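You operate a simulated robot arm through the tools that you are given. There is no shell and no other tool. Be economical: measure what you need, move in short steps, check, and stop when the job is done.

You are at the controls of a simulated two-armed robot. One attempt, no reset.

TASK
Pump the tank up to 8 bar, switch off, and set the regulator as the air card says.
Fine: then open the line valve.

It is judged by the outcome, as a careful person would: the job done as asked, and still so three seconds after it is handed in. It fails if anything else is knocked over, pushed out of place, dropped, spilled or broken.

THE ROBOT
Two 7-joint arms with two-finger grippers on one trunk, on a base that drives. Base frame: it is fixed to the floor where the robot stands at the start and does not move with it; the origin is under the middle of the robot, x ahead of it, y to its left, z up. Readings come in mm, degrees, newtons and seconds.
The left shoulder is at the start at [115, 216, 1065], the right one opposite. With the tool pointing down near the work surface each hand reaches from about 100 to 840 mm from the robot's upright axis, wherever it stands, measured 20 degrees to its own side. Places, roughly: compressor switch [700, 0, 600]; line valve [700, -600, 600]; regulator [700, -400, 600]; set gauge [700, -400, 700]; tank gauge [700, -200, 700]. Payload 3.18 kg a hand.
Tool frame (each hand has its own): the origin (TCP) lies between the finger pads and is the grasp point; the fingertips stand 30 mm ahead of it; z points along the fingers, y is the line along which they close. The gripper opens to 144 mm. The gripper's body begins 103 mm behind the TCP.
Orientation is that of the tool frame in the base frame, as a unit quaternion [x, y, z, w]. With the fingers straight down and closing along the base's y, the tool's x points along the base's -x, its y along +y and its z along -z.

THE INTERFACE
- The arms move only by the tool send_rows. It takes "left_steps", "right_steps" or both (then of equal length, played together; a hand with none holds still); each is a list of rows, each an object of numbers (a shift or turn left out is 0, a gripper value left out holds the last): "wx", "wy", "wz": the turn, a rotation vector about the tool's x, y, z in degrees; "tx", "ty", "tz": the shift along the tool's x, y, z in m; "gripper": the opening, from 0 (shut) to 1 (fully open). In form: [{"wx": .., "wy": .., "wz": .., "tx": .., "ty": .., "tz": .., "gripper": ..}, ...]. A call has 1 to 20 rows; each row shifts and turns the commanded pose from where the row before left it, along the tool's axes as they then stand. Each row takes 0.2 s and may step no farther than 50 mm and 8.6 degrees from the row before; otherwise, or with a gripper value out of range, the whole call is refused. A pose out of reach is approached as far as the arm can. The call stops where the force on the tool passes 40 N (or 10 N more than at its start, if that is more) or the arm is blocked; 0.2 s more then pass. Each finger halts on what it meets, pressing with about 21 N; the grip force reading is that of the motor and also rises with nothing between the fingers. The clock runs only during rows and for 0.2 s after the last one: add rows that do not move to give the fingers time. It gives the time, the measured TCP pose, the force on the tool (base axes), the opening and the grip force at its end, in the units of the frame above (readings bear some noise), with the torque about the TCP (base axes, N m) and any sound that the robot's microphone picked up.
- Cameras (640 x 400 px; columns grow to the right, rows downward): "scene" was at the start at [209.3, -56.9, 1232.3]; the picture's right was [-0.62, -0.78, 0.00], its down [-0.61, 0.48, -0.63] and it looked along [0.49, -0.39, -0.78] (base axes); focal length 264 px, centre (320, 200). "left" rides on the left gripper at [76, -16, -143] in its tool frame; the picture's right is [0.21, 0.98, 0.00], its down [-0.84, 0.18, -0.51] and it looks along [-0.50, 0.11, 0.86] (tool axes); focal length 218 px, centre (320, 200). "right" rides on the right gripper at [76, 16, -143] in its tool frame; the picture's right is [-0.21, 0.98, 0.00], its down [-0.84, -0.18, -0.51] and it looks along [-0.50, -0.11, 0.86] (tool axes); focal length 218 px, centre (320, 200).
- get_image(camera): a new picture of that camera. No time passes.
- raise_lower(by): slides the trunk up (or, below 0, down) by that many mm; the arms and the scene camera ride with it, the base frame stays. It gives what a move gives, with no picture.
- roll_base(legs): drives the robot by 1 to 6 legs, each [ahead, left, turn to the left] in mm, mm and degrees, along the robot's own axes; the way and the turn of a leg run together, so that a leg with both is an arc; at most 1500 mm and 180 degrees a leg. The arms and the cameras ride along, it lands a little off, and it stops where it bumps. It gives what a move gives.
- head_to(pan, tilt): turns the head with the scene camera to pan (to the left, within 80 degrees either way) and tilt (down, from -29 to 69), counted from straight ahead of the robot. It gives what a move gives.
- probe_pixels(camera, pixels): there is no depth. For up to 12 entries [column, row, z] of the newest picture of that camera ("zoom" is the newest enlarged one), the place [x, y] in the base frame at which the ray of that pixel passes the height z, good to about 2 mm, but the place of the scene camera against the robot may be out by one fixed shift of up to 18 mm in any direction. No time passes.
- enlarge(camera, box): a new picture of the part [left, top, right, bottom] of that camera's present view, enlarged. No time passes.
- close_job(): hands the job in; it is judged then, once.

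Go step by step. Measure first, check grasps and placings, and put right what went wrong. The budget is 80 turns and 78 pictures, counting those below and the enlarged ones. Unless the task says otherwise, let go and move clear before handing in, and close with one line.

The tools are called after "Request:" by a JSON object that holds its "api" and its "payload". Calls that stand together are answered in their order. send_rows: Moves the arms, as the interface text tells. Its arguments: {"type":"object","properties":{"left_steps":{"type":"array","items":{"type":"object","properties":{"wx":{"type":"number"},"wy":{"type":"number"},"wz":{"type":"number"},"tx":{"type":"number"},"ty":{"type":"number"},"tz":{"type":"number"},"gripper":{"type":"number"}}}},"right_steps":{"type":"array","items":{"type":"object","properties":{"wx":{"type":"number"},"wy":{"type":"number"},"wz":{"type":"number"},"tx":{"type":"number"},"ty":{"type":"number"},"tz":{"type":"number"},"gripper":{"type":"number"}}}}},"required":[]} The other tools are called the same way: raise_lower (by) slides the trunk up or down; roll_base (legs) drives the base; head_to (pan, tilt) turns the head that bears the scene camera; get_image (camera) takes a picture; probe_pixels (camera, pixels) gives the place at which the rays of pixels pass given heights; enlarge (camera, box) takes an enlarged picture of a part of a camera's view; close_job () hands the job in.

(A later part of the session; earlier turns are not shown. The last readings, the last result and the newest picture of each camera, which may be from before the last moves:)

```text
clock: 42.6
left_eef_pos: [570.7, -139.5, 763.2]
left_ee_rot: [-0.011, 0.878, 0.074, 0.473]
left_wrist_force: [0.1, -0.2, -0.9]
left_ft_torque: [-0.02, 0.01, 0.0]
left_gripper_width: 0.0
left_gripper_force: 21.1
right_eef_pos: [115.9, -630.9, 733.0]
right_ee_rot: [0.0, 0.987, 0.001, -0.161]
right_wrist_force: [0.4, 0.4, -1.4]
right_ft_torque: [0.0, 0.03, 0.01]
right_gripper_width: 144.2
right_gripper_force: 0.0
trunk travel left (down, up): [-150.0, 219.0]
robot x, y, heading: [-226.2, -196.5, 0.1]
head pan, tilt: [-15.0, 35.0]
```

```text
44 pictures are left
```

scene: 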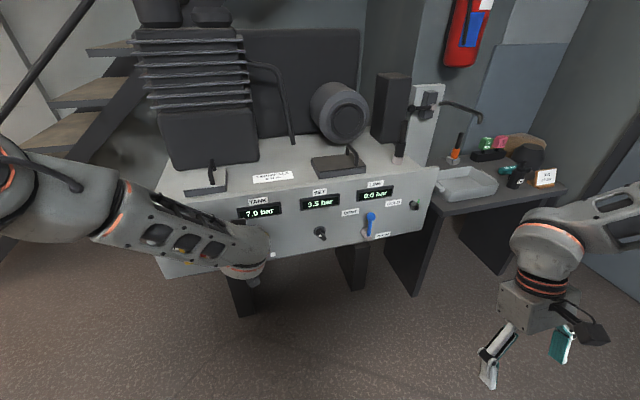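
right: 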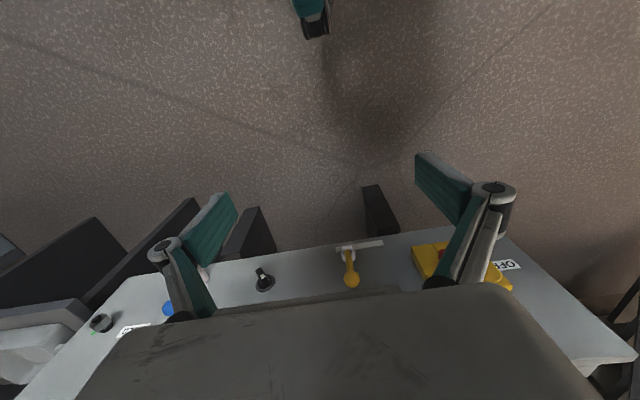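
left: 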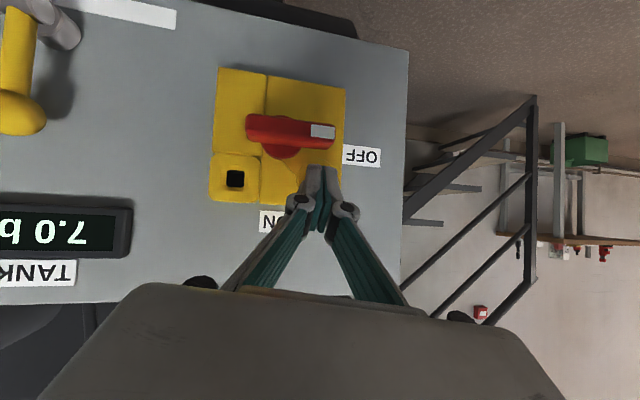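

The base landed well at (-226,-197). I'll square up the left hand at a 60° tilt and bring it back in front of the switch.

Request:
{"api": "send_rows", "payload": {"left_steps": [{"wx": 4, "wy": -1.7, "wz": -1.6}, {"wx": 4, "wy": -1.7, "wz": -1.6}, {"tx": 0.01, "ty": 0.0278, "tz": 0.0142}, {"tx": 0.01, "ty": 0.0278, "tz": 0.0142}, {"tx": 0.01, "ty": 0.0278, "tz": 0.0142}, {"tx": 0.01, "ty": 0.0278, "tz": 0.0142}]}}

Request:
{"api": "get_image", "payload": {"camera": "left"}}

```text
clock: 44.0
left_eef_pos: [628.8, -80.4, 737.0]
left_ee_rot: [-0.001, 0.868, 0.002, 0.497]
left_wrist_force: [-0.7, -0.6, -0.9]
left_ft_torque: [-0.01, -0.01, -0.01]
left_gripper_width: 0.1
left_gripper_force: 20.8
left hand out of reach, approached as far as the arm can: row 3, 4, 5, 6
right_eef_pos: [117.4, -631.3, 732.7]
right_ee_rot: [-0.001, 0.987, 0.001, -0.161]
right_wrist_force: [0.0, 0.2, 0.7]
right_ft_torque: [0.03, -0.02, -0.02]
right_gripper_width: 144.0
right_gripper_force: 0.1
trunk travel left (down, up): [-150.0, 219.0]
robot x, y, heading: [-229.1, -191.2, 0.0]
head pan, tilt: [-15.0, 35.0]
```

```text
43 pictures are left
```

left: 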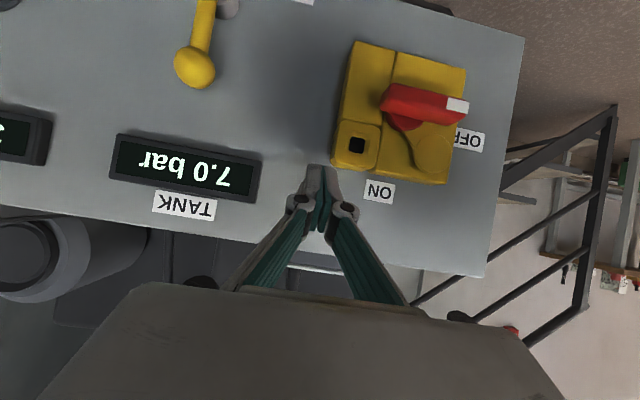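

The 60° tilt is past the wrist limit here. I'll relax the tilt to about 45°, which should let the hand reach the commanded place.

Request:
{"api": "send_rows", "payload": {"left_steps": [{"wy": 5}, {"wy": 5}, {"wy": 5}, {}]}}

Request:
{"api": "get_image", "payload": {"camera": "left"}}

```text
clock: 45.0
left_eef_pos: [628.6, -80.0, 736.8]
left_ee_rot: [-0.001, 0.924, -0.001, 0.383]
left_wrist_force: [-0.1, -0.3, 0.2]
left_ft_torque: [0.0, 0.02, 0.01]
left_gripper_width: 0.2
left_gripper_force: 21.6
right_eef_pos: [115.5, -631.4, 732.0]
right_ee_rot: [-0.001, 0.987, 0.001, -0.16]
right_wrist_force: [-0.6, 0.9, -0.6]
right_ft_torque: [-0.02, 0.01, 0.02]
right_gripper_width: 143.7
right_gripper_force: 0.0
trunk travel left (down, up): [-150.0, 219.0]
robot x, y, heading: [-226.6, -196.3, 0.0]
head pan, tilt: [-15.0, 35.0]
```

```text
42 pictures are left
```

left: 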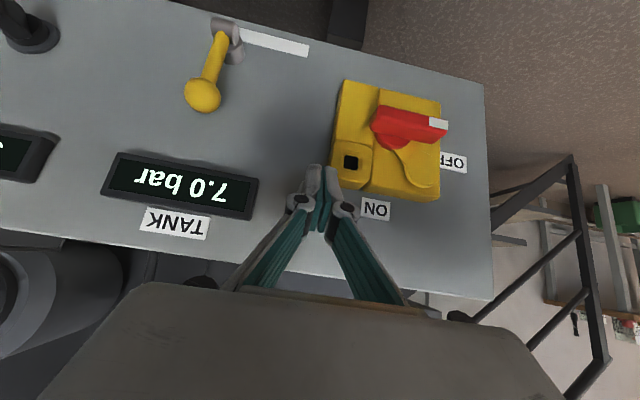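

With 45° tilt the pose follows exactly. Now I'll move the fingertips to just above the handle's right end.

Request:
{"api": "send_rows", "payload": {"left_steps": [{"ty": 0.026, "tx": 0.007, "tz": 0.01}, {"ty": 0.026, "tx": 0.007, "tz": 0.01}, {"tx": 0.007, "tz": 0.0093}, {"tx": 0.007, "tz": 0.0093}, {}]}}

Request:
{"api": "get_image", "payload": {"camera": "left"}}

```text
clock: 46.2
left_eef_pos: [637.1, -29.4, 689.4]
left_ee_rot: [0.0, 0.923, -0.002, 0.384]
left_wrist_force: [-0.8, 0.1, -0.2]
left_ft_torque: [-0.01, -0.01, -0.01]
left_gripper_width: 0.0
left_gripper_force: 21.3
right_eef_pos: [117.2, -631.2, 733.0]
right_ee_rot: [0.0, 0.987, 0.002, -0.161]
right_wrist_force: [-0.1, -0.3, 0.8]
right_ft_torque: [0.02, -0.03, 0.0]
right_gripper_width: 143.9
right_gripper_force: 0.0
trunk travel left (down, up): [-150.0, 219.0]
robot x, y, heading: [-226.0, -193.2, -0.1]
head pan, tilt: [-15.0, 35.0]
```

```text
41 pictures are left
```

left: 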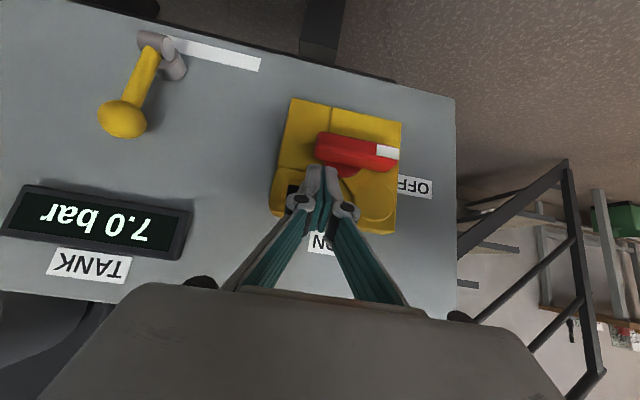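

The fingertips sit just above the handle's right half. Now pushing it through the arc toward ON.

Request:
{"api": "send_rows", "payload": {"left_steps": [{"tx": 0.0042, "ty": -0.003, "tz": 0.0127}, {"tx": 0.0071, "ty": -0.0025, "tz": 0.0071}, {"tx": 0.0071, "ty": -0.0025, "tz": 0.0071}, {"tx": 0.0106, "ty": 0.003, "tz": 0.0106}, {"tx": 0.0071, "ty": 0.007, "tz": 0.0071}, {"tx": 0.0014, "ty": 0.007, "tz": 0.0014}]}}

Request:
{"api": "get_image", "payload": {"camera": "left"}}

```text
clock: 47.6
left_eef_pos: [640.7, -29.9, 633.3]
left_ee_rot: [0.006, 0.923, -0.007, 0.384]
left_wrist_force: [-7.9, -33.1, 10.9]
left_ft_torque: [0.21, -0.04, 0.04]
left_gripper_width: 0.0
left_gripper_force: 20.9
right_eef_pos: [114.3, -633.9, 732.3]
right_ee_rot: [0.0, 0.987, 0.002, -0.16]
right_wrist_force: [0.2, 0.8, -0.1]
right_ft_torque: [0.0, 0.0, -0.02]
right_gripper_width: 144.0
right_gripper_force: 0.0
trunk travel left (down, up): [-150.0, 219.0]
robot x, y, heading: [-226.2, -197.0, -0.3]
head pan, tilt: [-15.0, 35.0]
```

```text
40 pictures are left
```

left: 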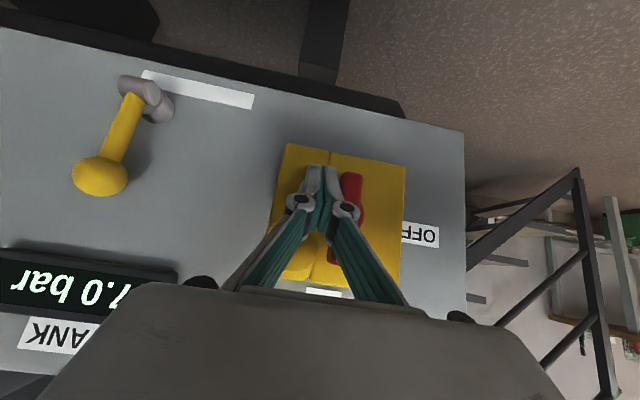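

The red handle is now vertical at ON and against its stop. I'll withdraw to a stage at its upper right, ready to push back, and read the gauge.

Request:
{"api": "send_rows", "payload": {"left_steps": [{"ty": -0.006}, {"tz": -0.03, "tx": -0.005}, {"tz": -0.03, "tx": -0.005}]}}

Request:
{"api": "get_image", "payload": {"camera": "left"}}

```text
clock: 48.4
left_eef_pos: [606.5, -17.3, 681.1]
left_ee_rot: [-0.005, 0.923, 0.002, 0.385]
left_wrist_force: [-0.7, -0.2, -0.2]
left_ft_torque: [-0.04, -0.01, -0.02]
left_gripper_width: 0.1
left_gripper_force: 21.1
right_eef_pos: [117.1, -628.9, 732.7]
right_ee_rot: [-0.002, 0.987, 0.002, -0.161]
right_wrist_force: [0.4, -0.2, 0.2]
right_ft_torque: [-0.02, 0.02, 0.03]
right_gripper_width: 144.1
right_gripper_force: 0.0
trunk travel left (down, up): [-150.0, 219.0]
robot x, y, heading: [-229.2, -193.7, 0.1]
head pan, tilt: [-15.0, 35.0]
```

```text
39 pictures are left
```

left: 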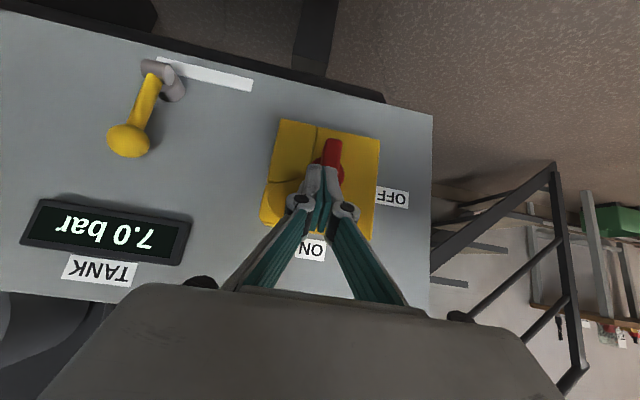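

The handle points to ON; the tank still reads 7.0. I'll shift right slightly and wait a second.

Request:
{"api": "send_rows", "payload": {"left_steps": [{"ty": -0.01}, {"ty": -0.01}, {}, {}, {}]}}

Request:
{"api": "get_image", "payload": {"camera": "left"}}

```text
clock: 49.6
left_eef_pos: [607.5, -45.0, 679.1]
left_ee_rot: [-0.001, 0.923, -0.001, 0.384]
left_wrist_force: [0.7, 0.4, -1.0]
left_ft_torque: [-0.04, 0.03, 0.02]
left_gripper_width: 0.0
left_gripper_force: 21.0
right_eef_pos: [117.3, -631.1, 731.9]
right_ee_rot: [-0.001, 0.987, 0.001, -0.16]
right_wrist_force: [1.1, -0.8, -0.3]
right_ft_torque: [0.03, 0.01, 0.0]
right_gripper_width: 144.0
right_gripper_force: 0.0
trunk travel left (down, up): [-150.0, 219.0]
robot x, y, heading: [-229.2, -195.1, 0.1]
head pan, tilt: [-15.0, 35.0]
```

```text
38 pictures are left
```

left: 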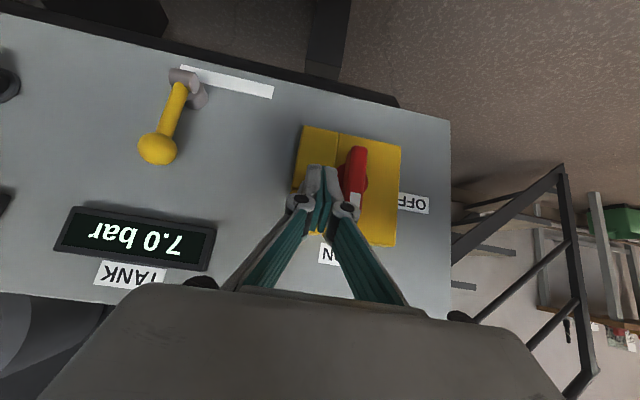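

Still 7.0 at ON. I'll wait 3 s to see whether pressure rises.

Request:
{"api": "send_rows", "payload": {"left_steps": [{}, {}, {}, {}, {}, {}, {}, {}, {}, {}, {}, {}, {}, {}]}}

Request:
{"api": "get_image", "payload": {"camera": "left"}}

```text
clock: 52.6
left_eef_pos: [606.9, -43.4, 680.3]
left_ee_rot: [-0.001, 0.924, -0.001, 0.383]
left_wrist_force: [-0.3, -0.4, 0.2]
left_ft_torque: [0.0, 0.02, -0.02]
left_gripper_width: 0.0
left_gripper_force: 21.0
right_eef_pos: [117.7, -630.2, 731.6]
right_ee_rot: [-0.001, 0.987, 0.002, -0.161]
right_wrist_force: [-0.3, -0.5, -0.8]
right_ft_torque: [0.02, -0.01, 0.01]
right_gripper_width: 144.1
right_gripper_force: 0.0
trunk travel left (down, up): [-150.0, 219.0]
robot x, y, heading: [-229.1, -197.5, 0.0]
head pan, tilt: [-15.0, 35.0]
```

```text
37 pictures are left
```

left: 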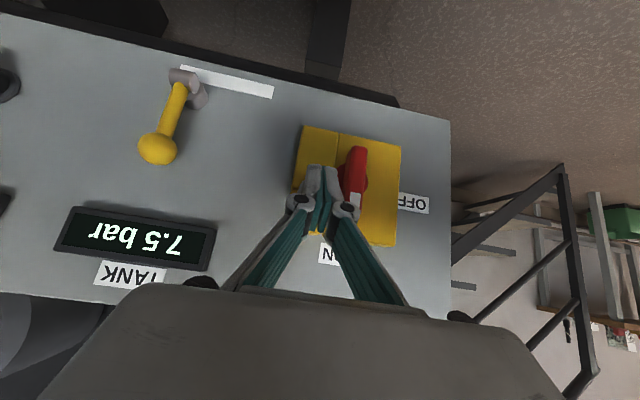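

Pressure is rising: 7.5 bar after about 3 s. I'll move the fingertips in beside the handle's upper end, ready to push.

Request:
{"api": "send_rows", "payload": {"left_steps": [{"tx": -0.0113, "ty": 0.0055, "tz": 0.0141}, {"tx": -0.0113, "ty": 0.0055, "tz": 0.0141}]}}

Request:
{"api": "get_image", "payload": {"camera": "left"}}

```text
clock: 53.2
left_eef_pos: [642.7, -31.9, 675.4]
left_ee_rot: [-0.001, 0.924, -0.001, 0.383]
left_wrist_force: [0.9, 0.1, 0.0]
left_ft_torque: [0.01, -0.02, -0.01]
left_gripper_width: 0.1
left_gripper_force: 21.2
right_eef_pos: [116.2, -631.5, 731.8]
right_ee_rot: [0.0, 0.987, 0.002, -0.161]
right_wrist_force: [-0.7, 0.3, 0.5]
right_ft_torque: [-0.01, 0.01, 0.02]
right_gripper_width: 144.1
right_gripper_force: 0.1
trunk travel left (down, up): [-150.0, 219.0]
robot x, y, heading: [-227.0, -196.2, -0.0]
head pan, tilt: [-15.0, 35.0]
```

```text
36 pictures are left
```

left: 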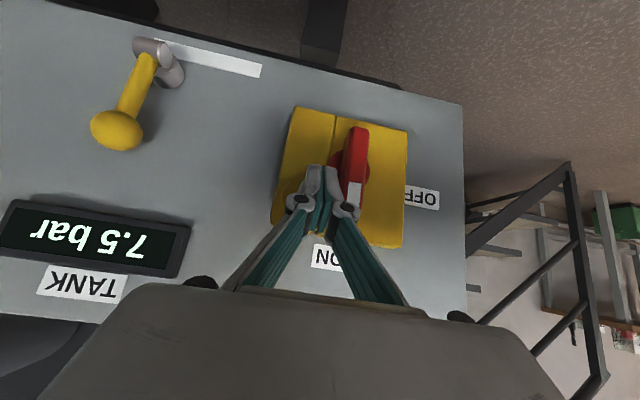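

Finger is beside the white-tipped upper end; gauge 7.5. Waiting another second.

Request:
{"api": "send_rows", "payload": {"left_steps": [{}, {}, {}, {}]}}

Request:
{"api": "enlarge", "payload": {"camera": "left", "box": [0, 180, 200, 320]}}

```text
clock: 54.2
left_eef_pos: [642.2, -33.2, 676.2]
left_ee_rot: [0.0, 0.924, -0.001, 0.382]
left_wrist_force: [-0.2, 0.0, -0.1]
left_ft_torque: [-0.02, -0.01, 0.01]
left_gripper_width: 0.0
left_gripper_force: 21.4
right_eef_pos: [116.1, -630.9, 732.4]
right_ee_rot: [0.0, 0.987, 0.002, -0.161]
right_wrist_force: [0.0, -0.5, -0.3]
right_ft_torque: [0.02, -0.01, -0.02]
right_gripper_width: 144.1
right_gripper_force: 0.1
trunk travel left (down, up): [-150.0, 219.0]
robot x, y, heading: [-227.2, -198.3, 0.2]
head pan, tilt: [-15.0, 35.0]
```

```text
2.86 times, centred on (100, 250) of left
```

zoom: 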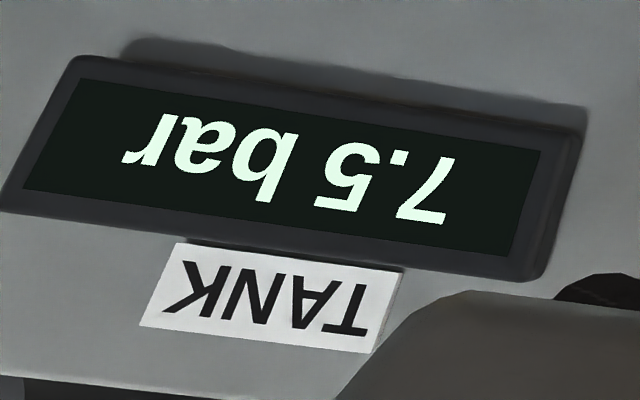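

The gauge moves in 0.5 steps; still 7.5 at 54.2 s. I'll keep polling at about 1 s.

Request:
{"api": "send_rows", "payload": {"left_steps": [{}, {}, {}, {}]}}

Request:
{"api": "enlarge", "payload": {"camera": "left", "box": [0, 180, 200, 320]}}

```text
clock: 55.2
left_eef_pos: [641.8, -31.5, 675.3]
left_ee_rot: [-0.001, 0.924, -0.001, 0.383]
left_wrist_force: [-0.3, -0.4, 0.1]
left_ft_torque: [-0.01, -0.02, 0.02]
left_gripper_width: 0.0
left_gripper_force: 21.2
right_eef_pos: [117.2, -631.9, 731.1]
right_ee_rot: [0.0, 0.987, 0.002, -0.161]
right_wrist_force: [-0.8, -0.2, -0.9]
right_ft_torque: [-0.03, -0.03, -0.03]
right_gripper_width: 143.9
right_gripper_force: 0.0
trunk travel left (down, up): [-150.0, 219.0]
robot x, y, heading: [-224.7, -195.9, 0.2]
head pan, tilt: [-15.0, 35.0]
```

```text
2.86 times, centred on (100, 250) of left
```

zoom: 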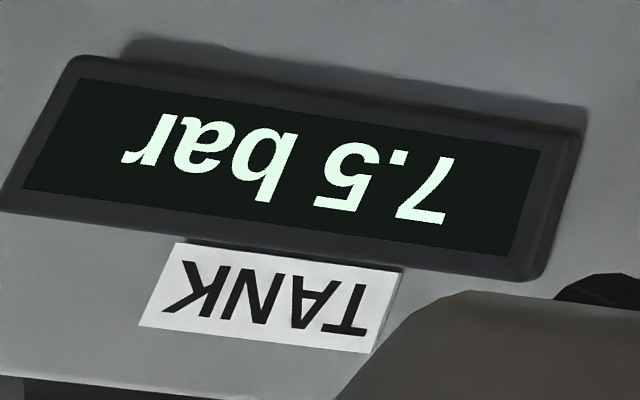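

Still 7.5 at 55.2 s; keep polling.

Request:
{"api": "send_rows", "payload": {"left_steps": [{}, {}, {}, {}]}}

Request:
{"api": "enlarge", "payload": {"camera": "left", "box": [0, 180, 200, 320]}}

```text
clock: 56.2
left_eef_pos: [642.8, -32.4, 675.5]
left_ee_rot: [-0.001, 0.924, -0.001, 0.383]
left_wrist_force: [0.5, -0.3, -0.6]
left_ft_torque: [0.02, -0.02, 0.01]
left_gripper_width: 0.0
left_gripper_force: 20.8
right_eef_pos: [117.3, -631.0, 732.0]
right_ee_rot: [-0.001, 0.987, 0.001, -0.161]
right_wrist_force: [-0.1, 0.8, 0.3]
right_ft_torque: [-0.01, 0.0, 0.03]
right_gripper_width: 143.9
right_gripper_force: 0.0
trunk travel left (down, up): [-150.0, 219.0]
robot x, y, heading: [-228.5, -195.1, 0.2]
head pan, tilt: [-15.0, 35.0]
```

```text
2.86 times, centred on (100, 250) of left
```

zoom: 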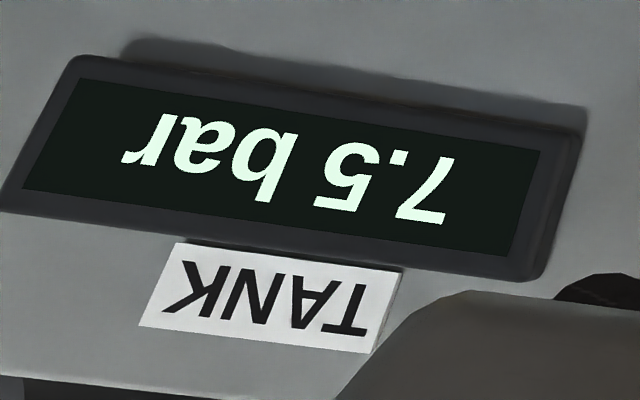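

Still 7.5 at 56.2 s.

Request:
{"api": "send_rows", "payload": {"left_steps": [{}, {}, {}, {}]}}

Request:
{"api": "enlarge", "payload": {"camera": "left", "box": [0, 180, 200, 320]}}

```text
clock: 57.2
left_eef_pos: [643.0, -32.1, 674.9]
left_ee_rot: [-0.001, 0.923, -0.001, 0.384]
left_wrist_force: [-0.5, -0.1, -0.3]
left_ft_torque: [-0.05, 0.03, -0.01]
left_gripper_width: 0.0
left_gripper_force: 20.8
right_eef_pos: [115.4, -630.9, 732.1]
right_ee_rot: [0.0, 0.987, 0.002, -0.16]
right_wrist_force: [-0.1, -0.1, -0.6]
right_ft_torque: [0.0, 0.04, 0.02]
right_gripper_width: 144.3
right_gripper_force: 0.0
trunk travel left (down, up): [-150.0, 219.0]
robot x, y, heading: [-232.9, -198.8, 0.1]
head pan, tilt: [-15.0, 35.0]
```

```text
2.86 times, centred on (100, 250) of left
```

zoom: 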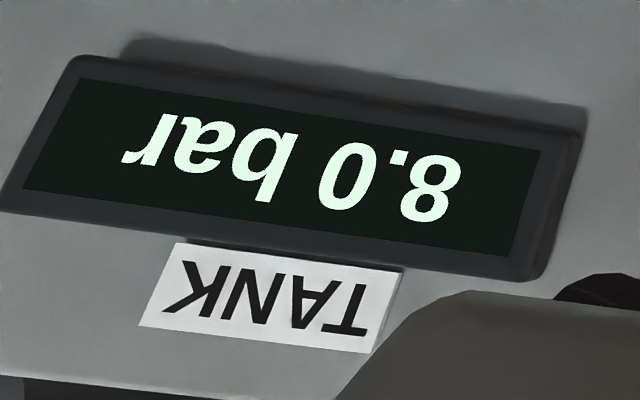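

The display just turned 8.0 — pushing the handle back to OFF now.

Request:
{"api": "send_rows", "payload": {"left_steps": [{"tx": -0.0028, "ty": 0.014, "tz": -0.0028}, {"tx": -0.0071, "ty": 0.012, "tz": -0.0071}, {"tx": -0.0007, "ty": 0.013, "tz": -0.0007}, {"tx": 0.0042, "ty": 0.012, "tz": 0.0042}, {"tx": 0.0042, "ty": 0.006, "tz": 0.0042}]}}

Request:
{"api": "get_image", "payload": {"camera": "left"}}

```text
clock: 58.4
left_eef_pos: [643.7, 24.2, 679.2]
left_ee_rot: [-0.001, 0.923, -0.002, 0.384]
left_wrist_force: [-0.2, 0.6, -0.3]
left_ft_torque: [0.03, 0.02, -0.01]
left_gripper_width: 0.0
left_gripper_force: 21.5
right_eef_pos: [116.2, -631.6, 731.8]
right_ee_rot: [-0.001, 0.987, 0.001, -0.16]
right_wrist_force: [0.1, -0.1, -0.1]
right_ft_torque: [-0.01, 0.01, 0.01]
right_gripper_width: 144.0
right_gripper_force: 0.1
trunk travel left (down, up): [-150.0, 219.0]
robot x, y, heading: [-228.6, -197.4, 0.2]
head pan, tilt: [-15.0, 35.0]
```

```text
31 pictures are left
```

left: 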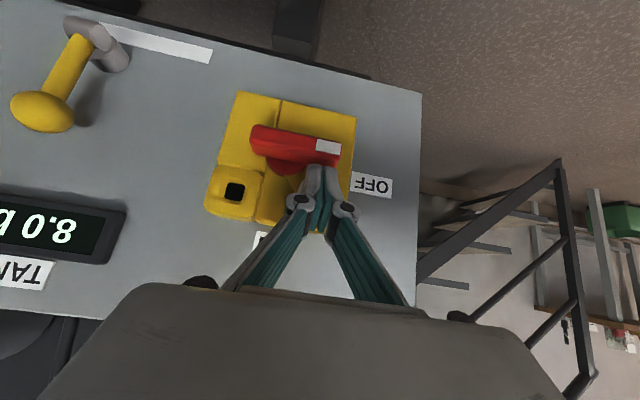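

The handle is back at OFF but the finger shows no end-stop force; I'll press down slightly further to be sure it's seated.

Request:
{"api": "send_rows", "payload": {"left_steps": [{"tx": 0.0028, "tz": 0.0028, "ty": 0.003}, {"tx": 0.0028, "tz": 0.0028}, {"tx": 0.0028, "tz": 0.0028}]}}

Request:
{"api": "enlarge", "payload": {"camera": "left", "box": [180, 60, 440, 240]}}

```text
clock: 59.2
left_eef_pos: [643.9, 26.3, 675.9]
left_ee_rot: [-0.001, 0.922, -0.001, 0.388]
left_wrist_force: [-8.4, -0.1, 22.0]
left_ft_torque: [-0.03, 0.0, -0.04]
left_gripper_width: 6.0
left_gripper_force: 30.8
right_eef_pos: [115.8, -631.7, 735.4]
right_ee_rot: [0.0, 0.987, 0.001, -0.158]
right_wrist_force: [0.3, -0.8, 0.5]
right_ft_torque: [-0.01, -0.02, -0.03]
right_gripper_width: 143.7
right_gripper_force: 0.0
trunk travel left (down, up): [-150.0, 219.0]
robot x, y, heading: [-225.2, -199.8, 0.2]
head pan, tilt: [-15.0, 35.0]
```

```text
2.22 times, centred on (310, 150) of left
```

zoom: 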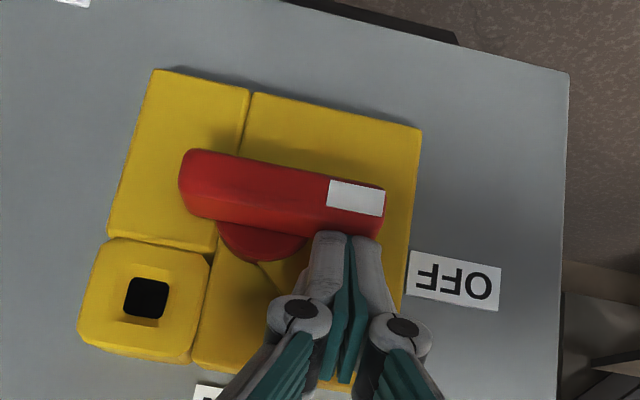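

The handle is hard against its OFF stop (22 N). I'll withdraw the left hand, then bring the right hand to the regulator.

Request:
{"api": "send_rows", "payload": {"left_steps": [{"tz": -0.04}, {"tz": -0.04}, {"tz": -0.04}, {"ty": 0.04}, {"ty": 0.04}, {"ty": 0.04}]}}

Request:
{"api": "send_rows", "payload": {"right_steps": [{"tx": -0.038, "tz": -0.0127, "gripper": 0.4}, {"tx": -0.038, "tz": -0.0127}, {"tx": -0.038, "tz": -0.0127}, {"tx": -0.038, "tz": -0.0127}, {"tx": -0.038, "tz": -0.0127}, {"wy": -7.94}, {"wy": -7.94}, {"wy": -7.94}, {"wy": -7.94}, {"wy": -7.94}, {"wy": -7.94}, {"wy": -7.94}, {"wy": -7.94}, {"tx": -0.0214, "ty": 0.033, "tz": 0.0279}, {"tx": -0.0214, "ty": 0.033, "tz": 0.0279}, {"tx": -0.0214, "ty": 0.033, "tz": 0.0279}, {"tx": -0.0214, "ty": 0.033, "tz": 0.0279}, {"tx": -0.0214, "ty": 0.033, "tz": 0.0279}, {"tx": -0.0214, "ty": 0.033, "tz": 0.0279}, {"tx": -0.0214, "ty": 0.033, "tz": 0.0279}]}}

Request:
{"api": "get_image", "payload": {"camera": "right"}}

```text
clock: 60.6
left_eef_pos: [558.4, 148.2, 752.4]
left_ee_rot: [-0.001, 0.924, 0.0, 0.384]
left_wrist_force: [0.4, 0.4, -0.1]
left_ft_torque: [-0.01, 0.03, -0.01]
left_gripper_width: 0.0
left_gripper_force: 30.8
right_eef_pos: [117.5, -630.0, 732.2]
right_ee_rot: [0.0, 0.987, 0.002, -0.161]
right_wrist_force: [0.1, 0.4, -0.2]
right_ft_torque: [0.01, 0.03, -0.02]
right_gripper_width: 143.9
right_gripper_force: 0.1
trunk travel left (down, up): [-150.0, 219.0]
robot x, y, heading: [-227.9, -197.0, 0.4]
head pan, tilt: [-15.0, 35.0]
```

```text
clock: 64.8
left_eef_pos: [558.1, 146.9, 750.6]
left_ee_rot: [0.0, 0.923, -0.001, 0.384]
left_wrist_force: [0.4, 0.2, -0.5]
left_ft_torque: [-0.01, 0.02, 0.0]
left_gripper_width: 0.2
left_gripper_force: 30.7
right_eef_pos: [279.2, -620.0, 728.4]
right_ee_rot: [0.011, 0.956, -0.018, 0.292]
right_wrist_force: [0.5, 0.2, 0.2]
right_ft_torque: [0.02, -0.02, -0.02]
right_gripper_width: 57.6
right_gripper_force: 0.0
right hand out of reach, approached as far as the arm can: row 4, 5, 12, 13, 15, 16, 17, 18, 19, 20
trunk travel left (down, up): [-150.0, 219.0]
robot x, y, heading: [-229.8, -196.5, 0.2]
head pan, tilt: [-15.0, 35.0]
```

```text
29 pictures are left
```

right: 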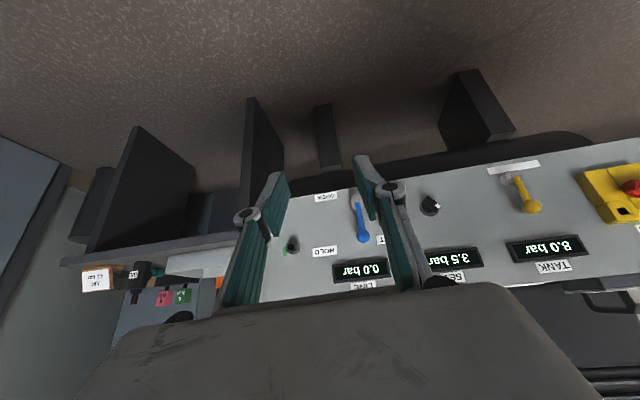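

Tank holds 8.0. The right arm got hung up; I'll point it more downward, carry it forward, then tilt again.

Request:
{"api": "send_rows", "payload": {"right_steps": [{"wy": 8}, {"wy": 8}, {"wy": 8}, {"tx": -0.0333, "ty": 0.0275, "tz": 0.0058}, {"tx": -0.0333, "ty": 0.0275, "tz": 0.0058}, {"tx": -0.0333, "ty": 0.0275, "tz": 0.0058}, {"tx": -0.0333, "ty": 0.0275, "tz": 0.0058}, {"tx": -0.0333, "ty": 0.0275, "tz": 0.0058}, {"tx": -0.0333, "ty": 0.0275, "tz": 0.0058}, {"tx": -0.0333, "ty": 0.0275, "tz": 0.0058}, {"tx": -0.0333, "ty": 0.0275, "tz": 0.0058}, {"wy": -7}, {"wy": -7}, {"wy": -7}, {"wy": -7}, {"wy": -7}]}}

Request:
{"api": "get_image", "payload": {"camera": "right"}}

```text
clock: 68.2
left_eef_pos: [559.0, 147.3, 750.9]
left_ee_rot: [-0.001, 0.924, -0.001, 0.383]
left_wrist_force: [0.0, 0.0, -0.6]
left_ft_torque: [-0.02, 0.02, -0.04]
left_gripper_width: 0.0
left_gripper_force: 30.6
right_eef_pos: [557.3, -409.4, 719.9]
right_ee_rot: [0.007, 0.923, -0.023, 0.384]
right_wrist_force: [0.1, -0.2, 0.5]
right_ft_torque: [0.0, 0.03, -0.01]
right_gripper_width: 57.8
right_gripper_force: 0.2
trunk travel left (down, up): [-150.0, 219.0]
robot x, y, heading: [-228.7, -197.0, 0.2]
head pan, tilt: [-15.0, 35.0]
```

```text
28 pictures are left
```

right: 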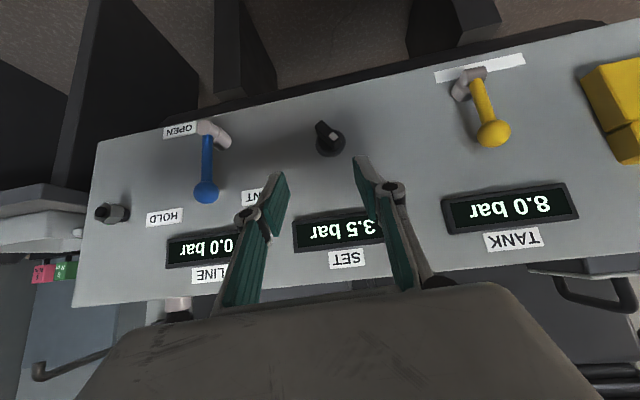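

The right hand is now nicely placed; the knob is at (327,137) and SET shows 3.5. I'll enlarge the knob and valve.

Request:
{"api": "enlarge", "payload": {"camera": "right", "box": [280, 90, 380, 170]}}

Request:
{"api": "enlarge", "payload": {"camera": "right", "box": [80, 100, 280, 260]}}

Request:
{"api": "probe_pixels", "payload": {"camera": "right", "pixels": [[327, 137, 620], [327, 137, 610], [327, 137, 600], [333, 134, 620], [333, 134, 600], [217, 133, 600], [217, 133, 580], [206, 190, 640], [206, 190, 660]]}}

```text
5.00 times, centred on (330, 130) of right
```

zoom: 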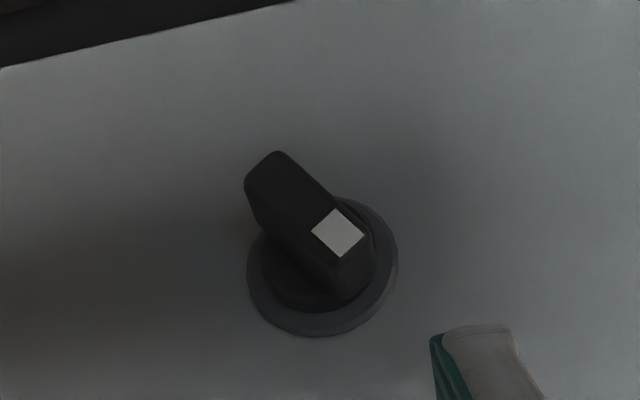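

```text
2.50 times, centred on (180, 180) of right
```

zoom: 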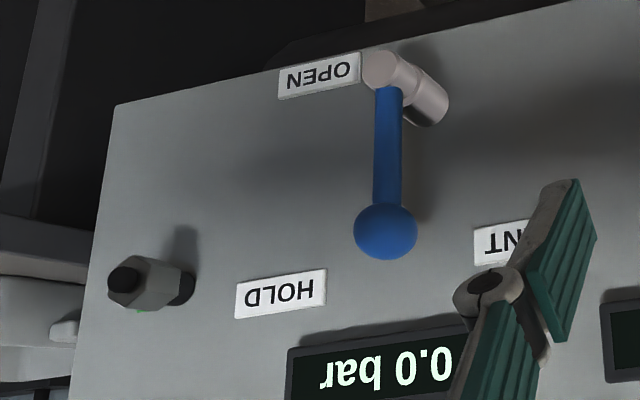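

```text
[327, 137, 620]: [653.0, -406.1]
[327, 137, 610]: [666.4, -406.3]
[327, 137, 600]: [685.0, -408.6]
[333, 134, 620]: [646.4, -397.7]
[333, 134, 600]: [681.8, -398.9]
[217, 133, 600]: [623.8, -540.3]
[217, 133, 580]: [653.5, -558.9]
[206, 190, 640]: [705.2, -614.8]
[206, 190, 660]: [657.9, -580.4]
```

The knob's fin points about 42° left of up; tank 8.0. Clockwise should raise pressure, so I'll roll the right hand -42° about the panel normal so its pads lie across the fin, and stage in front of the knob.

Request:
{"api": "send_rows", "payload": {"right_steps": [{"wx": 4.95, "wz": -4.95}, {"wx": 4.95, "wz": -4.95}, {"wx": 4.95, "wz": -4.95}, {"wx": 4.95, "wz": -4.95}, {"wx": 4.95, "wz": -4.95}, {"wx": 4.95, "wz": -4.95}, {"tx": -0.0089, "ty": 0.0363, "tz": 0.0151}, {"tx": -0.0089, "ty": 0.0363, "tz": 0.0151}, {}]}}

Request:
{"api": "get_image", "payload": {"camera": "right"}}

```text
clock: 70.2
left_eef_pos: [558.4, 145.9, 752.5]
left_ee_rot: [0.001, 0.924, -0.002, 0.383]
left_wrist_force: [0.4, -0.1, 0.4]
left_ft_torque: [-0.01, -0.02, -0.01]
left_gripper_width: 0.0
left_gripper_force: 30.9
right_eef_pos: [593.4, -365.4, 664.1]
right_ee_rot: [-0.13, 0.859, -0.352, 0.349]
right_wrist_force: [-0.3, -1.1, 0.3]
right_ft_torque: [0.01, -0.01, 0.0]
right_gripper_width: 57.9
right_gripper_force: 0.1
trunk travel left (down, up): [-150.0, 219.0]
robot x, y, heading: [-227.9, -195.3, 0.2]
head pan, tilt: [-15.0, 35.0]
```

```text
25 pictures are left
```

right: 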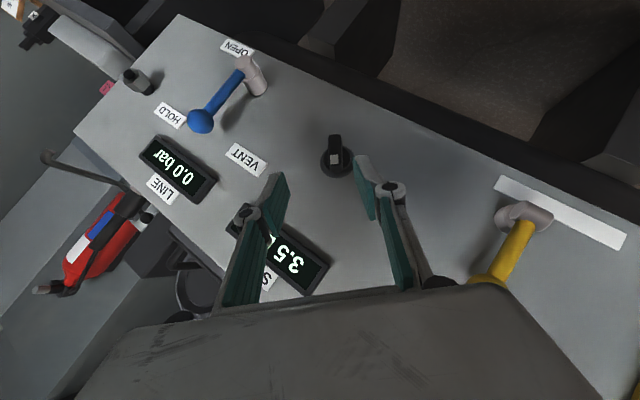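

The fin now lies upright between the fingers at (335,150). I'll probe to triangulate it.

Request:
{"api": "probe_pixels", "payload": {"camera": "right", "pixels": [[335, 158, 630], [335, 158, 620], [335, 158, 610], [335, 158, 600], [335, 142, 620], [335, 142, 610], [335, 142, 600], [322, 165, 600], [350, 165, 600]]}}

Request:
{"api": "enlarge", "payload": {"camera": "right", "box": [290, 110, 390, 200]}}

```text
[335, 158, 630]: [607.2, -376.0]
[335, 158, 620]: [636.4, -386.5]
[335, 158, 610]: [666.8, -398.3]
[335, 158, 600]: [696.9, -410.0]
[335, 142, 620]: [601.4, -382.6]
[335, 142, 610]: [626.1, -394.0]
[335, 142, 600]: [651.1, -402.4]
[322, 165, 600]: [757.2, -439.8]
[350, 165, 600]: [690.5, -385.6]
```

```text
4.44 times, centred on (340, 155) of right
```

zoom: 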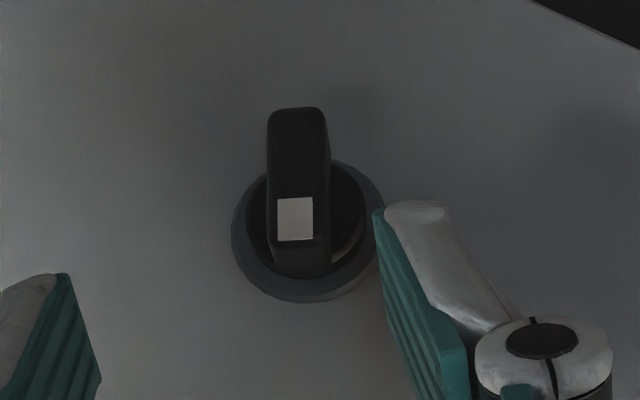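

Triangulated: knob front at about x 667, centre (y -405, z 603). I'll approach along the tool axis, stopping short to check alignment.

Request:
{"api": "send_rows", "payload": {"right_steps": [{"ty": 0.0148, "gripper": 0.35}, {"tz": 0.03}, {"tz": 0.03}, {"tz": 0.01}, {}]}}

Request:
{"api": "get_image", "payload": {"camera": "right"}}

```text
clock: 71.4
left_eef_pos: [557.6, 148.6, 752.4]
left_ee_rot: [0.0, 0.924, -0.001, 0.383]
left_wrist_force: [1.4, -0.3, -0.4]
left_ft_torque: [0.04, 0.01, 0.0]
left_gripper_width: 0.0
left_gripper_force: 31.1
right_eef_pos: [642.9, -391.0, 616.2]
right_ee_rot: [-0.131, 0.858, -0.352, 0.349]
right_wrist_force: [0.3, -0.3, -0.1]
right_ft_torque: [0.01, -0.01, -0.04]
right_gripper_width: 50.3
right_gripper_force: 0.0
trunk travel left (down, up): [-150.0, 219.0]
robot x, y, heading: [-228.8, -195.7, -0.1]
head pan, tilt: [-15.0, 35.0]
```

```text
23 pictures are left
```

right: 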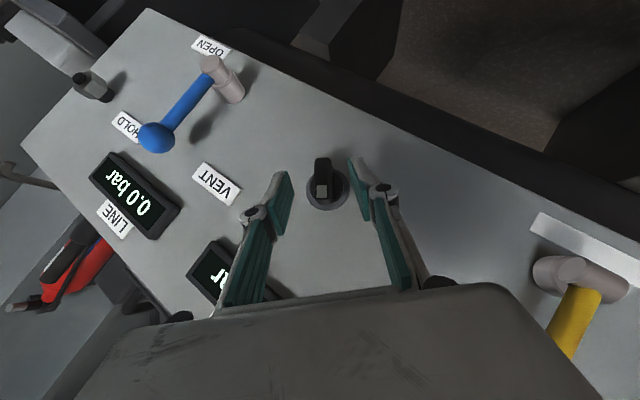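

The fin (322,180) is centred between the pads. Advancing the last bit and closing.

Request:
{"api": "send_rows", "payload": {"right_steps": [{"tz": 0.009}, {"tz": 0.009}, {"gripper": 0.0}, {}, {}]}}

Request:
{"api": "get_image", "payload": {"camera": "right"}}

Request:
{"api": "get_image", "payload": {"camera": "scene"}}

```text
clock: 72.6
left_eef_pos: [558.5, 147.4, 750.3]
left_ee_rot: [-0.002, 0.924, -0.001, 0.383]
left_wrist_force: [0.5, -0.8, -0.3]
left_ft_torque: [-0.02, 0.0, 0.02]
left_gripper_width: 0.2
left_gripper_force: 31.1
right_eef_pos: [643.8, -398.1, 611.7]
right_ee_rot: [-0.132, 0.859, -0.351, 0.349]
right_wrist_force: [-4.1, 11.8, -5.7]
right_ft_torque: [0.18, 0.11, 0.28]
right_gripper_width: 16.3
right_gripper_force: 44.9
right hand out of reach, approached as far as the arm can: row 1, 2
trunk travel left (down, up): [-150.0, 219.0]
robot x, y, heading: [-228.1, -197.5, -0.0]
head pan, tilt: [-15.0, 35.0]
```

```text
22 pictures are left
```

right: 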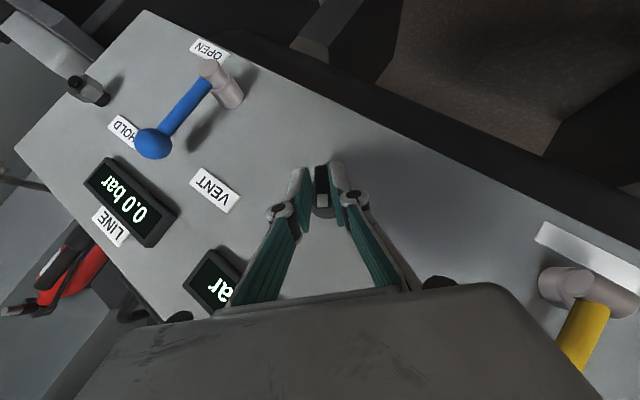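

```text
21 pictures are left
```

scene: 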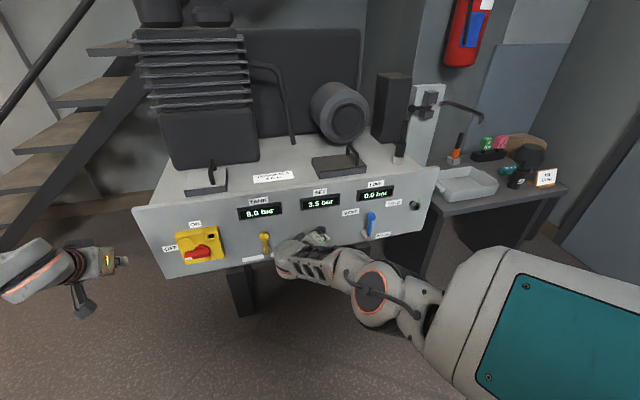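

The knob fin is gripped (16.3 mm, 45 N) and the scene camera reads SET 3.5 at (320,202). I'll turn 13.5° clockwise about the knob axis and read.

Request:
{"api": "send_rows", "payload": {"right_steps": [{"wx": -4.89, "wy": 0.15, "wz": 4.66, "ty": -0.0013}, {"wx": -4.89, "wy": 0.15, "wz": 4.66, "ty": -0.0013}]}}

Request:
{"api": "enlarge", "payload": {"camera": "scene", "box": [230, 160, 430, 290]}}

```text
clock: 73.2
left_eef_pos: [558.6, 149.4, 751.2]
left_ee_rot: [-0.001, 0.924, -0.001, 0.382]
left_wrist_force: [0.2, -0.9, 0.0]
left_ft_torque: [0.01, 0.0, -0.01]
left_gripper_width: 0.0
left_gripper_force: 31.1
right_eef_pos: [644.0, -398.8, 613.2]
right_ee_rot: [-0.09, 0.895, -0.247, 0.361]
right_wrist_force: [-6.4, 14.9, -9.9]
right_ft_torque: [0.26, -0.03, 0.64]
right_gripper_width: 16.2
right_gripper_force: 45.3
trunk travel left (down, up): [-150.0, 219.0]
robot x, y, heading: [-231.4, -196.5, -0.0]
head pan, tilt: [-15.0, 35.0]
```

```text
3.08 times, centred on (330, 225) of scene
```

zoom: 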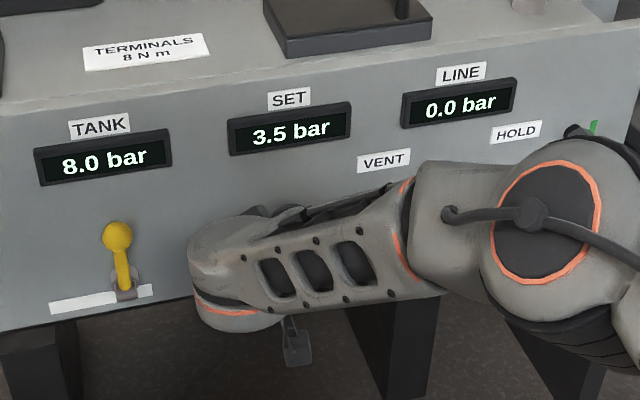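

Still 3.5 (gauge in 0.5 steps). Another 13.5°.

Request:
{"api": "send_rows", "payload": {"right_steps": [{"wx": -4.89, "wy": 0.15, "wz": 4.66, "ty": -0.0013}, {"wx": -4.89, "wy": 0.15, "wz": 4.66, "ty": -0.0013}, {}]}}

Request:
{"api": "enlarge", "payload": {"camera": "scene", "box": [230, 160, 430, 290]}}

Request:
{"api": "get_image", "payload": {"camera": "right"}}

```text
clock: 74.0
left_eef_pos: [558.5, 147.2, 750.3]
left_ee_rot: [-0.002, 0.924, 0.0, 0.382]
left_wrist_force: [-0.2, -0.5, -0.1]
left_ft_torque: [-0.01, -0.02, 0.0]
left_gripper_width: 0.3
left_gripper_force: 31.3
right_eef_pos: [644.4, -403.2, 615.5]
right_ee_rot: [-0.045, 0.918, -0.141, 0.369]
right_wrist_force: [-9.8, 15.8, -10.2]
right_ft_torque: [0.29, 0.29, 0.32]
right_gripper_width: 16.0
right_gripper_force: 45.3
trunk travel left (down, up): [-150.0, 219.0]
robot x, y, heading: [-229.2, -200.2, 0.2]
head pan, tilt: [-15.0, 35.0]
```

```text
3.08 times, centred on (330, 225) of scene
```

zoom: 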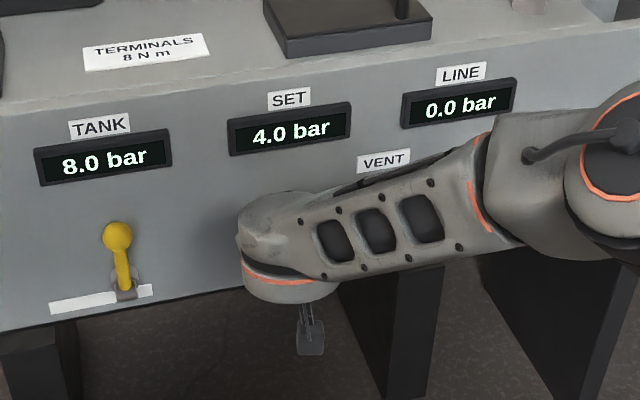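

```text
18 pictures are left
```

right: 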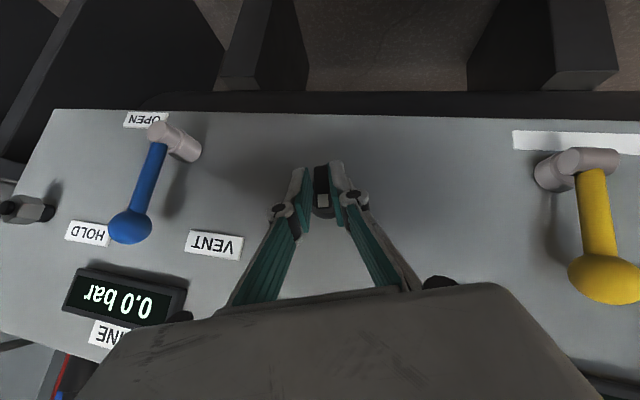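

SET now shows 4.0 after 27° of turn. I'll go on by another 20°.

Request:
{"api": "send_rows", "payload": {"right_steps": [{"wx": -4.89, "wy": 0.15, "wz": 4.66, "ty": -0.0005}, {"wx": -4.89, "wy": 0.15, "wz": 4.66, "ty": -0.0005}, {"wx": -4.89, "wy": 0.15, "wz": 4.66, "ty": -0.0005}, {}]}}

Request:
{"api": "enlarge", "payload": {"camera": "scene", "box": [230, 160, 430, 290]}}

```text
clock: 75.0
left_eef_pos: [559.1, 146.3, 751.7]
left_ee_rot: [-0.001, 0.923, -0.001, 0.384]
left_wrist_force: [-0.5, -0.8, 0.9]
left_ft_torque: [0.0, 0.04, -0.02]
left_gripper_width: 0.3
left_gripper_force: 30.8
right_eef_pos: [643.8, -406.4, 614.2]
right_ee_rot: [0.022, 0.928, 0.021, 0.371]
right_wrist_force: [-18.2, 2.9, -7.1]
right_ft_torque: [0.08, 0.41, 0.08]
right_gripper_width: 15.9
right_gripper_force: 45.0
trunk travel left (down, up): [-150.0, 219.0]
robot x, y, heading: [-227.8, -196.4, -0.3]
head pan, tilt: [-15.0, 35.0]
```

```text
3.08 times, centred on (330, 225) of scene
```

zoom: 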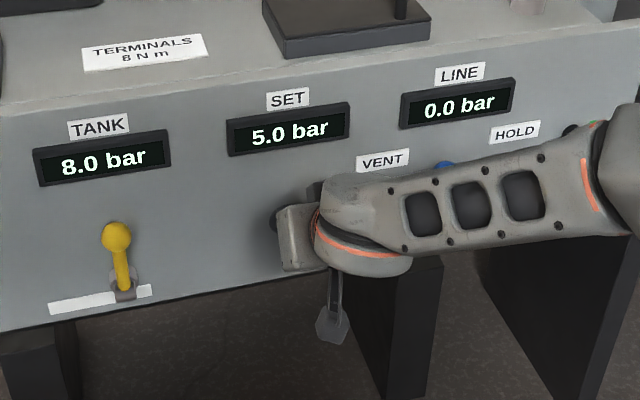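

It passed to 5.0 (hand lag, then about 27°/bar). I'll turn back about 13.5° and read.

Request:
{"api": "send_rows", "payload": {"right_steps": [{"wx": 4.89, "wy": -0.15, "wz": -4.66, "ty": 0.0005}, {"wx": 4.89, "wy": -0.15, "wz": -4.66, "ty": 0.0005}, {}]}}

Request:
{"api": "enlarge", "payload": {"camera": "scene", "box": [230, 160, 430, 290]}}

```text
clock: 75.8
left_eef_pos: [559.1, 147.1, 750.6]
left_ee_rot: [-0.001, 0.924, -0.001, 0.384]
left_wrist_force: [-0.3, 0.0, -0.4]
left_ft_torque: [0.01, -0.01, 0.0]
left_gripper_width: 0.0
left_gripper_force: 30.6
right_eef_pos: [644.9, -403.9, 615.1]
right_ee_rot: [-0.023, 0.925, -0.088, 0.37]
right_wrist_force: [-15.0, 2.9, -10.6]
right_ft_torque: [0.09, 0.52, 0.08]
right_gripper_width: 15.9
right_gripper_force: 45.4
trunk travel left (down, up): [-150.0, 219.0]
robot x, y, heading: [-229.9, -197.3, 0.0]
head pan, tilt: [-15.0, 35.0]
```

```text
3.08 times, centred on (330, 225) of scene
```

zoom: 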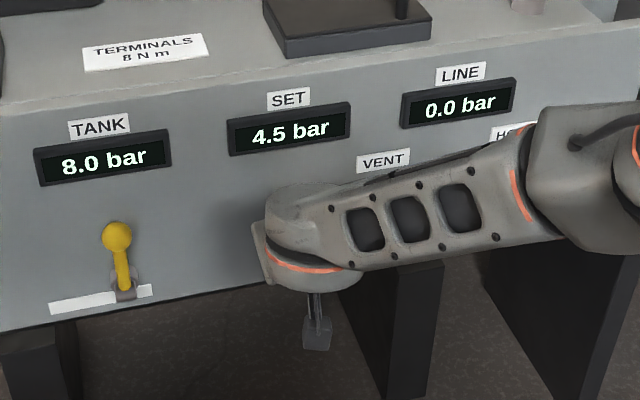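

SET reads 4.5 bar. I'll release and back straight off, then check the fin angle and gauge.

Request:
{"api": "send_rows", "payload": {"right_steps": [{"gripper": 0.35}, {}, {"tz": -0.03}, {"tz": -0.03}, {"tz": -0.03}]}}

Request:
{"api": "get_image", "payload": {"camera": "right"}}

Request:
{"api": "enlarge", "payload": {"camera": "right", "box": [270, 90, 390, 200]}}

```text
clock: 77.0
left_eef_pos: [557.4, 147.1, 751.7]
left_ee_rot: [-0.001, 0.923, -0.001, 0.385]
left_wrist_force: [1.1, -0.3, 0.0]
left_ft_torque: [0.02, -0.02, 0.02]
left_gripper_width: 0.0
left_gripper_force: 30.7
right_eef_pos: [583.0, -391.3, 681.1]
right_ee_rot: [-0.024, 0.924, -0.087, 0.372]
right_wrist_force: [0.3, 0.2, -0.6]
right_ft_torque: [0.0, -0.02, 0.0]
right_gripper_width: 50.2
right_gripper_force: 0.0
trunk travel left (down, up): [-150.0, 219.0]
robot x, y, heading: [-227.3, -198.4, 0.1]
head pan, tilt: [-15.0, 35.0]
```

```text
15 pictures are left
```

right: 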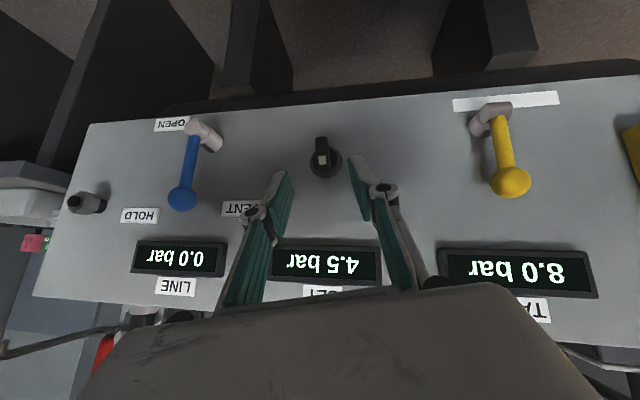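

```text
3.64 times, centred on (330, 145) of right
```

zoom: 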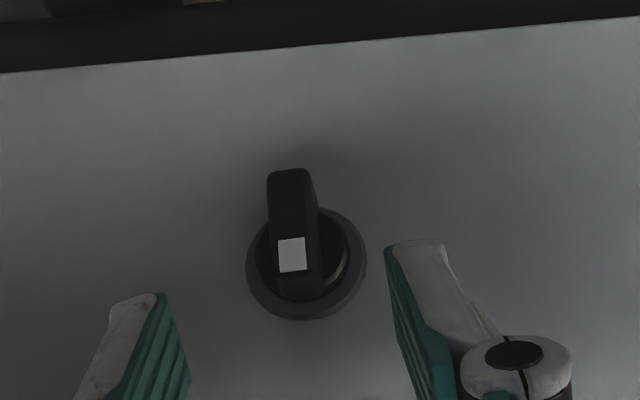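

Set 4.5 and tank 8.0 hold; the fin turned about 29° overall, consistent. Now the blue valve lever: ball at (182,198), pivot (205,135); I'll probe and enlarge it.

Request:
{"api": "probe_pixels", "payload": {"camera": "right", "pixels": [[182, 198, 680], [182, 198, 670], [182, 198, 660], [182, 198, 650], [193, 130, 610], [193, 130, 600], [193, 130, 590], [193, 130, 580], [172, 125, 580], [140, 215, 650], [240, 208, 650], [140, 215, 660]]}}

Request:
{"api": "enlarge", "payload": {"camera": "right", "box": [90, 100, 290, 230]}}

```text
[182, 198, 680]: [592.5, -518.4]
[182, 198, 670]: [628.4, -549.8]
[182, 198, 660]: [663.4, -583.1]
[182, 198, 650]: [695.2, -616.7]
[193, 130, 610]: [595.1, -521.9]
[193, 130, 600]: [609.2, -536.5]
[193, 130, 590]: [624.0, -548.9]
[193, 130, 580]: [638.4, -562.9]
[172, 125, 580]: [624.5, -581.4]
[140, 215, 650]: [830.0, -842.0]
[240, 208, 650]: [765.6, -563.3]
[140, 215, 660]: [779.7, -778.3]
```

```text
3.08 times, centred on (190, 165) of right
```

zoom: 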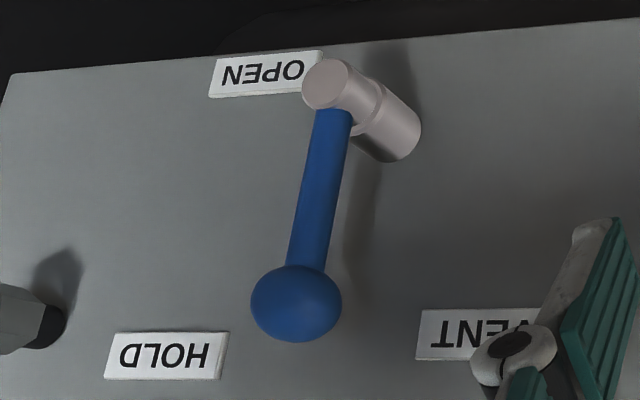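

The lever is vertical at about y=-572 (pivot z≈572, ball z≈663), in the VENT position; HOLD is 45° clockwise and OPEN 90°. I'll close the right fingers and stage to the lever's left.

Request:
{"api": "send_rows", "payload": {"right_steps": [{"gripper": 0, "wx": -3.8, "wz": 3.7}, {"wx": -3.8, "wz": 3.7}, {"tx": 0.0007, "ty": -0.036, "tz": 0.0103}, {"tx": 0.0007, "ty": -0.036, "tz": 0.0103}, {"tx": 0.0007, "ty": -0.036, "tz": 0.0103}, {"tx": 0.0007, "ty": -0.036, "tz": 0.0103}, {}]}}

Request:
{"api": "get_image", "payload": {"camera": "right"}}

```text
clock: 78.6
left_eef_pos: [557.5, 146.5, 752.4]
left_ee_rot: [0.0, 0.924, -0.001, 0.383]
left_wrist_force: [-1.0, 0.2, -0.3]
left_ft_torque: [0.01, -0.01, 0.01]
left_gripper_width: 0.1
left_gripper_force: 30.7
right_eef_pos: [605.8, -535.6, 645.5]
right_ee_rot: [0.011, 0.928, -0.002, 0.373]
right_wrist_force: [-0.8, -0.7, -0.1]
right_ft_torque: [-0.02, 0.03, 0.0]
right_gripper_width: 0.0
right_gripper_force: 21.3
trunk travel left (down, up): [-150.0, 219.0]
robot x, y, heading: [-227.7, -195.4, 0.2]
head pan, tilt: [-15.0, 35.0]
```

```text
12 pictures are left
```

right: 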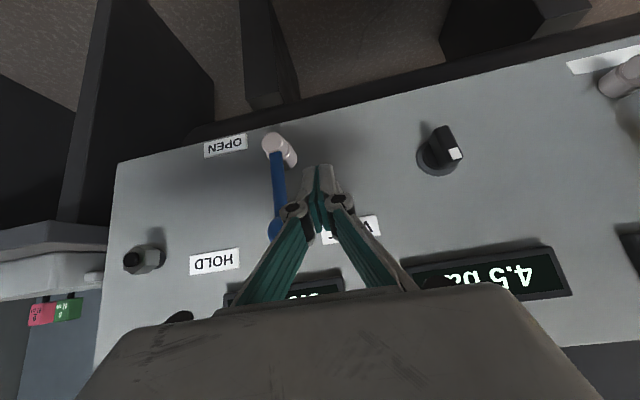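

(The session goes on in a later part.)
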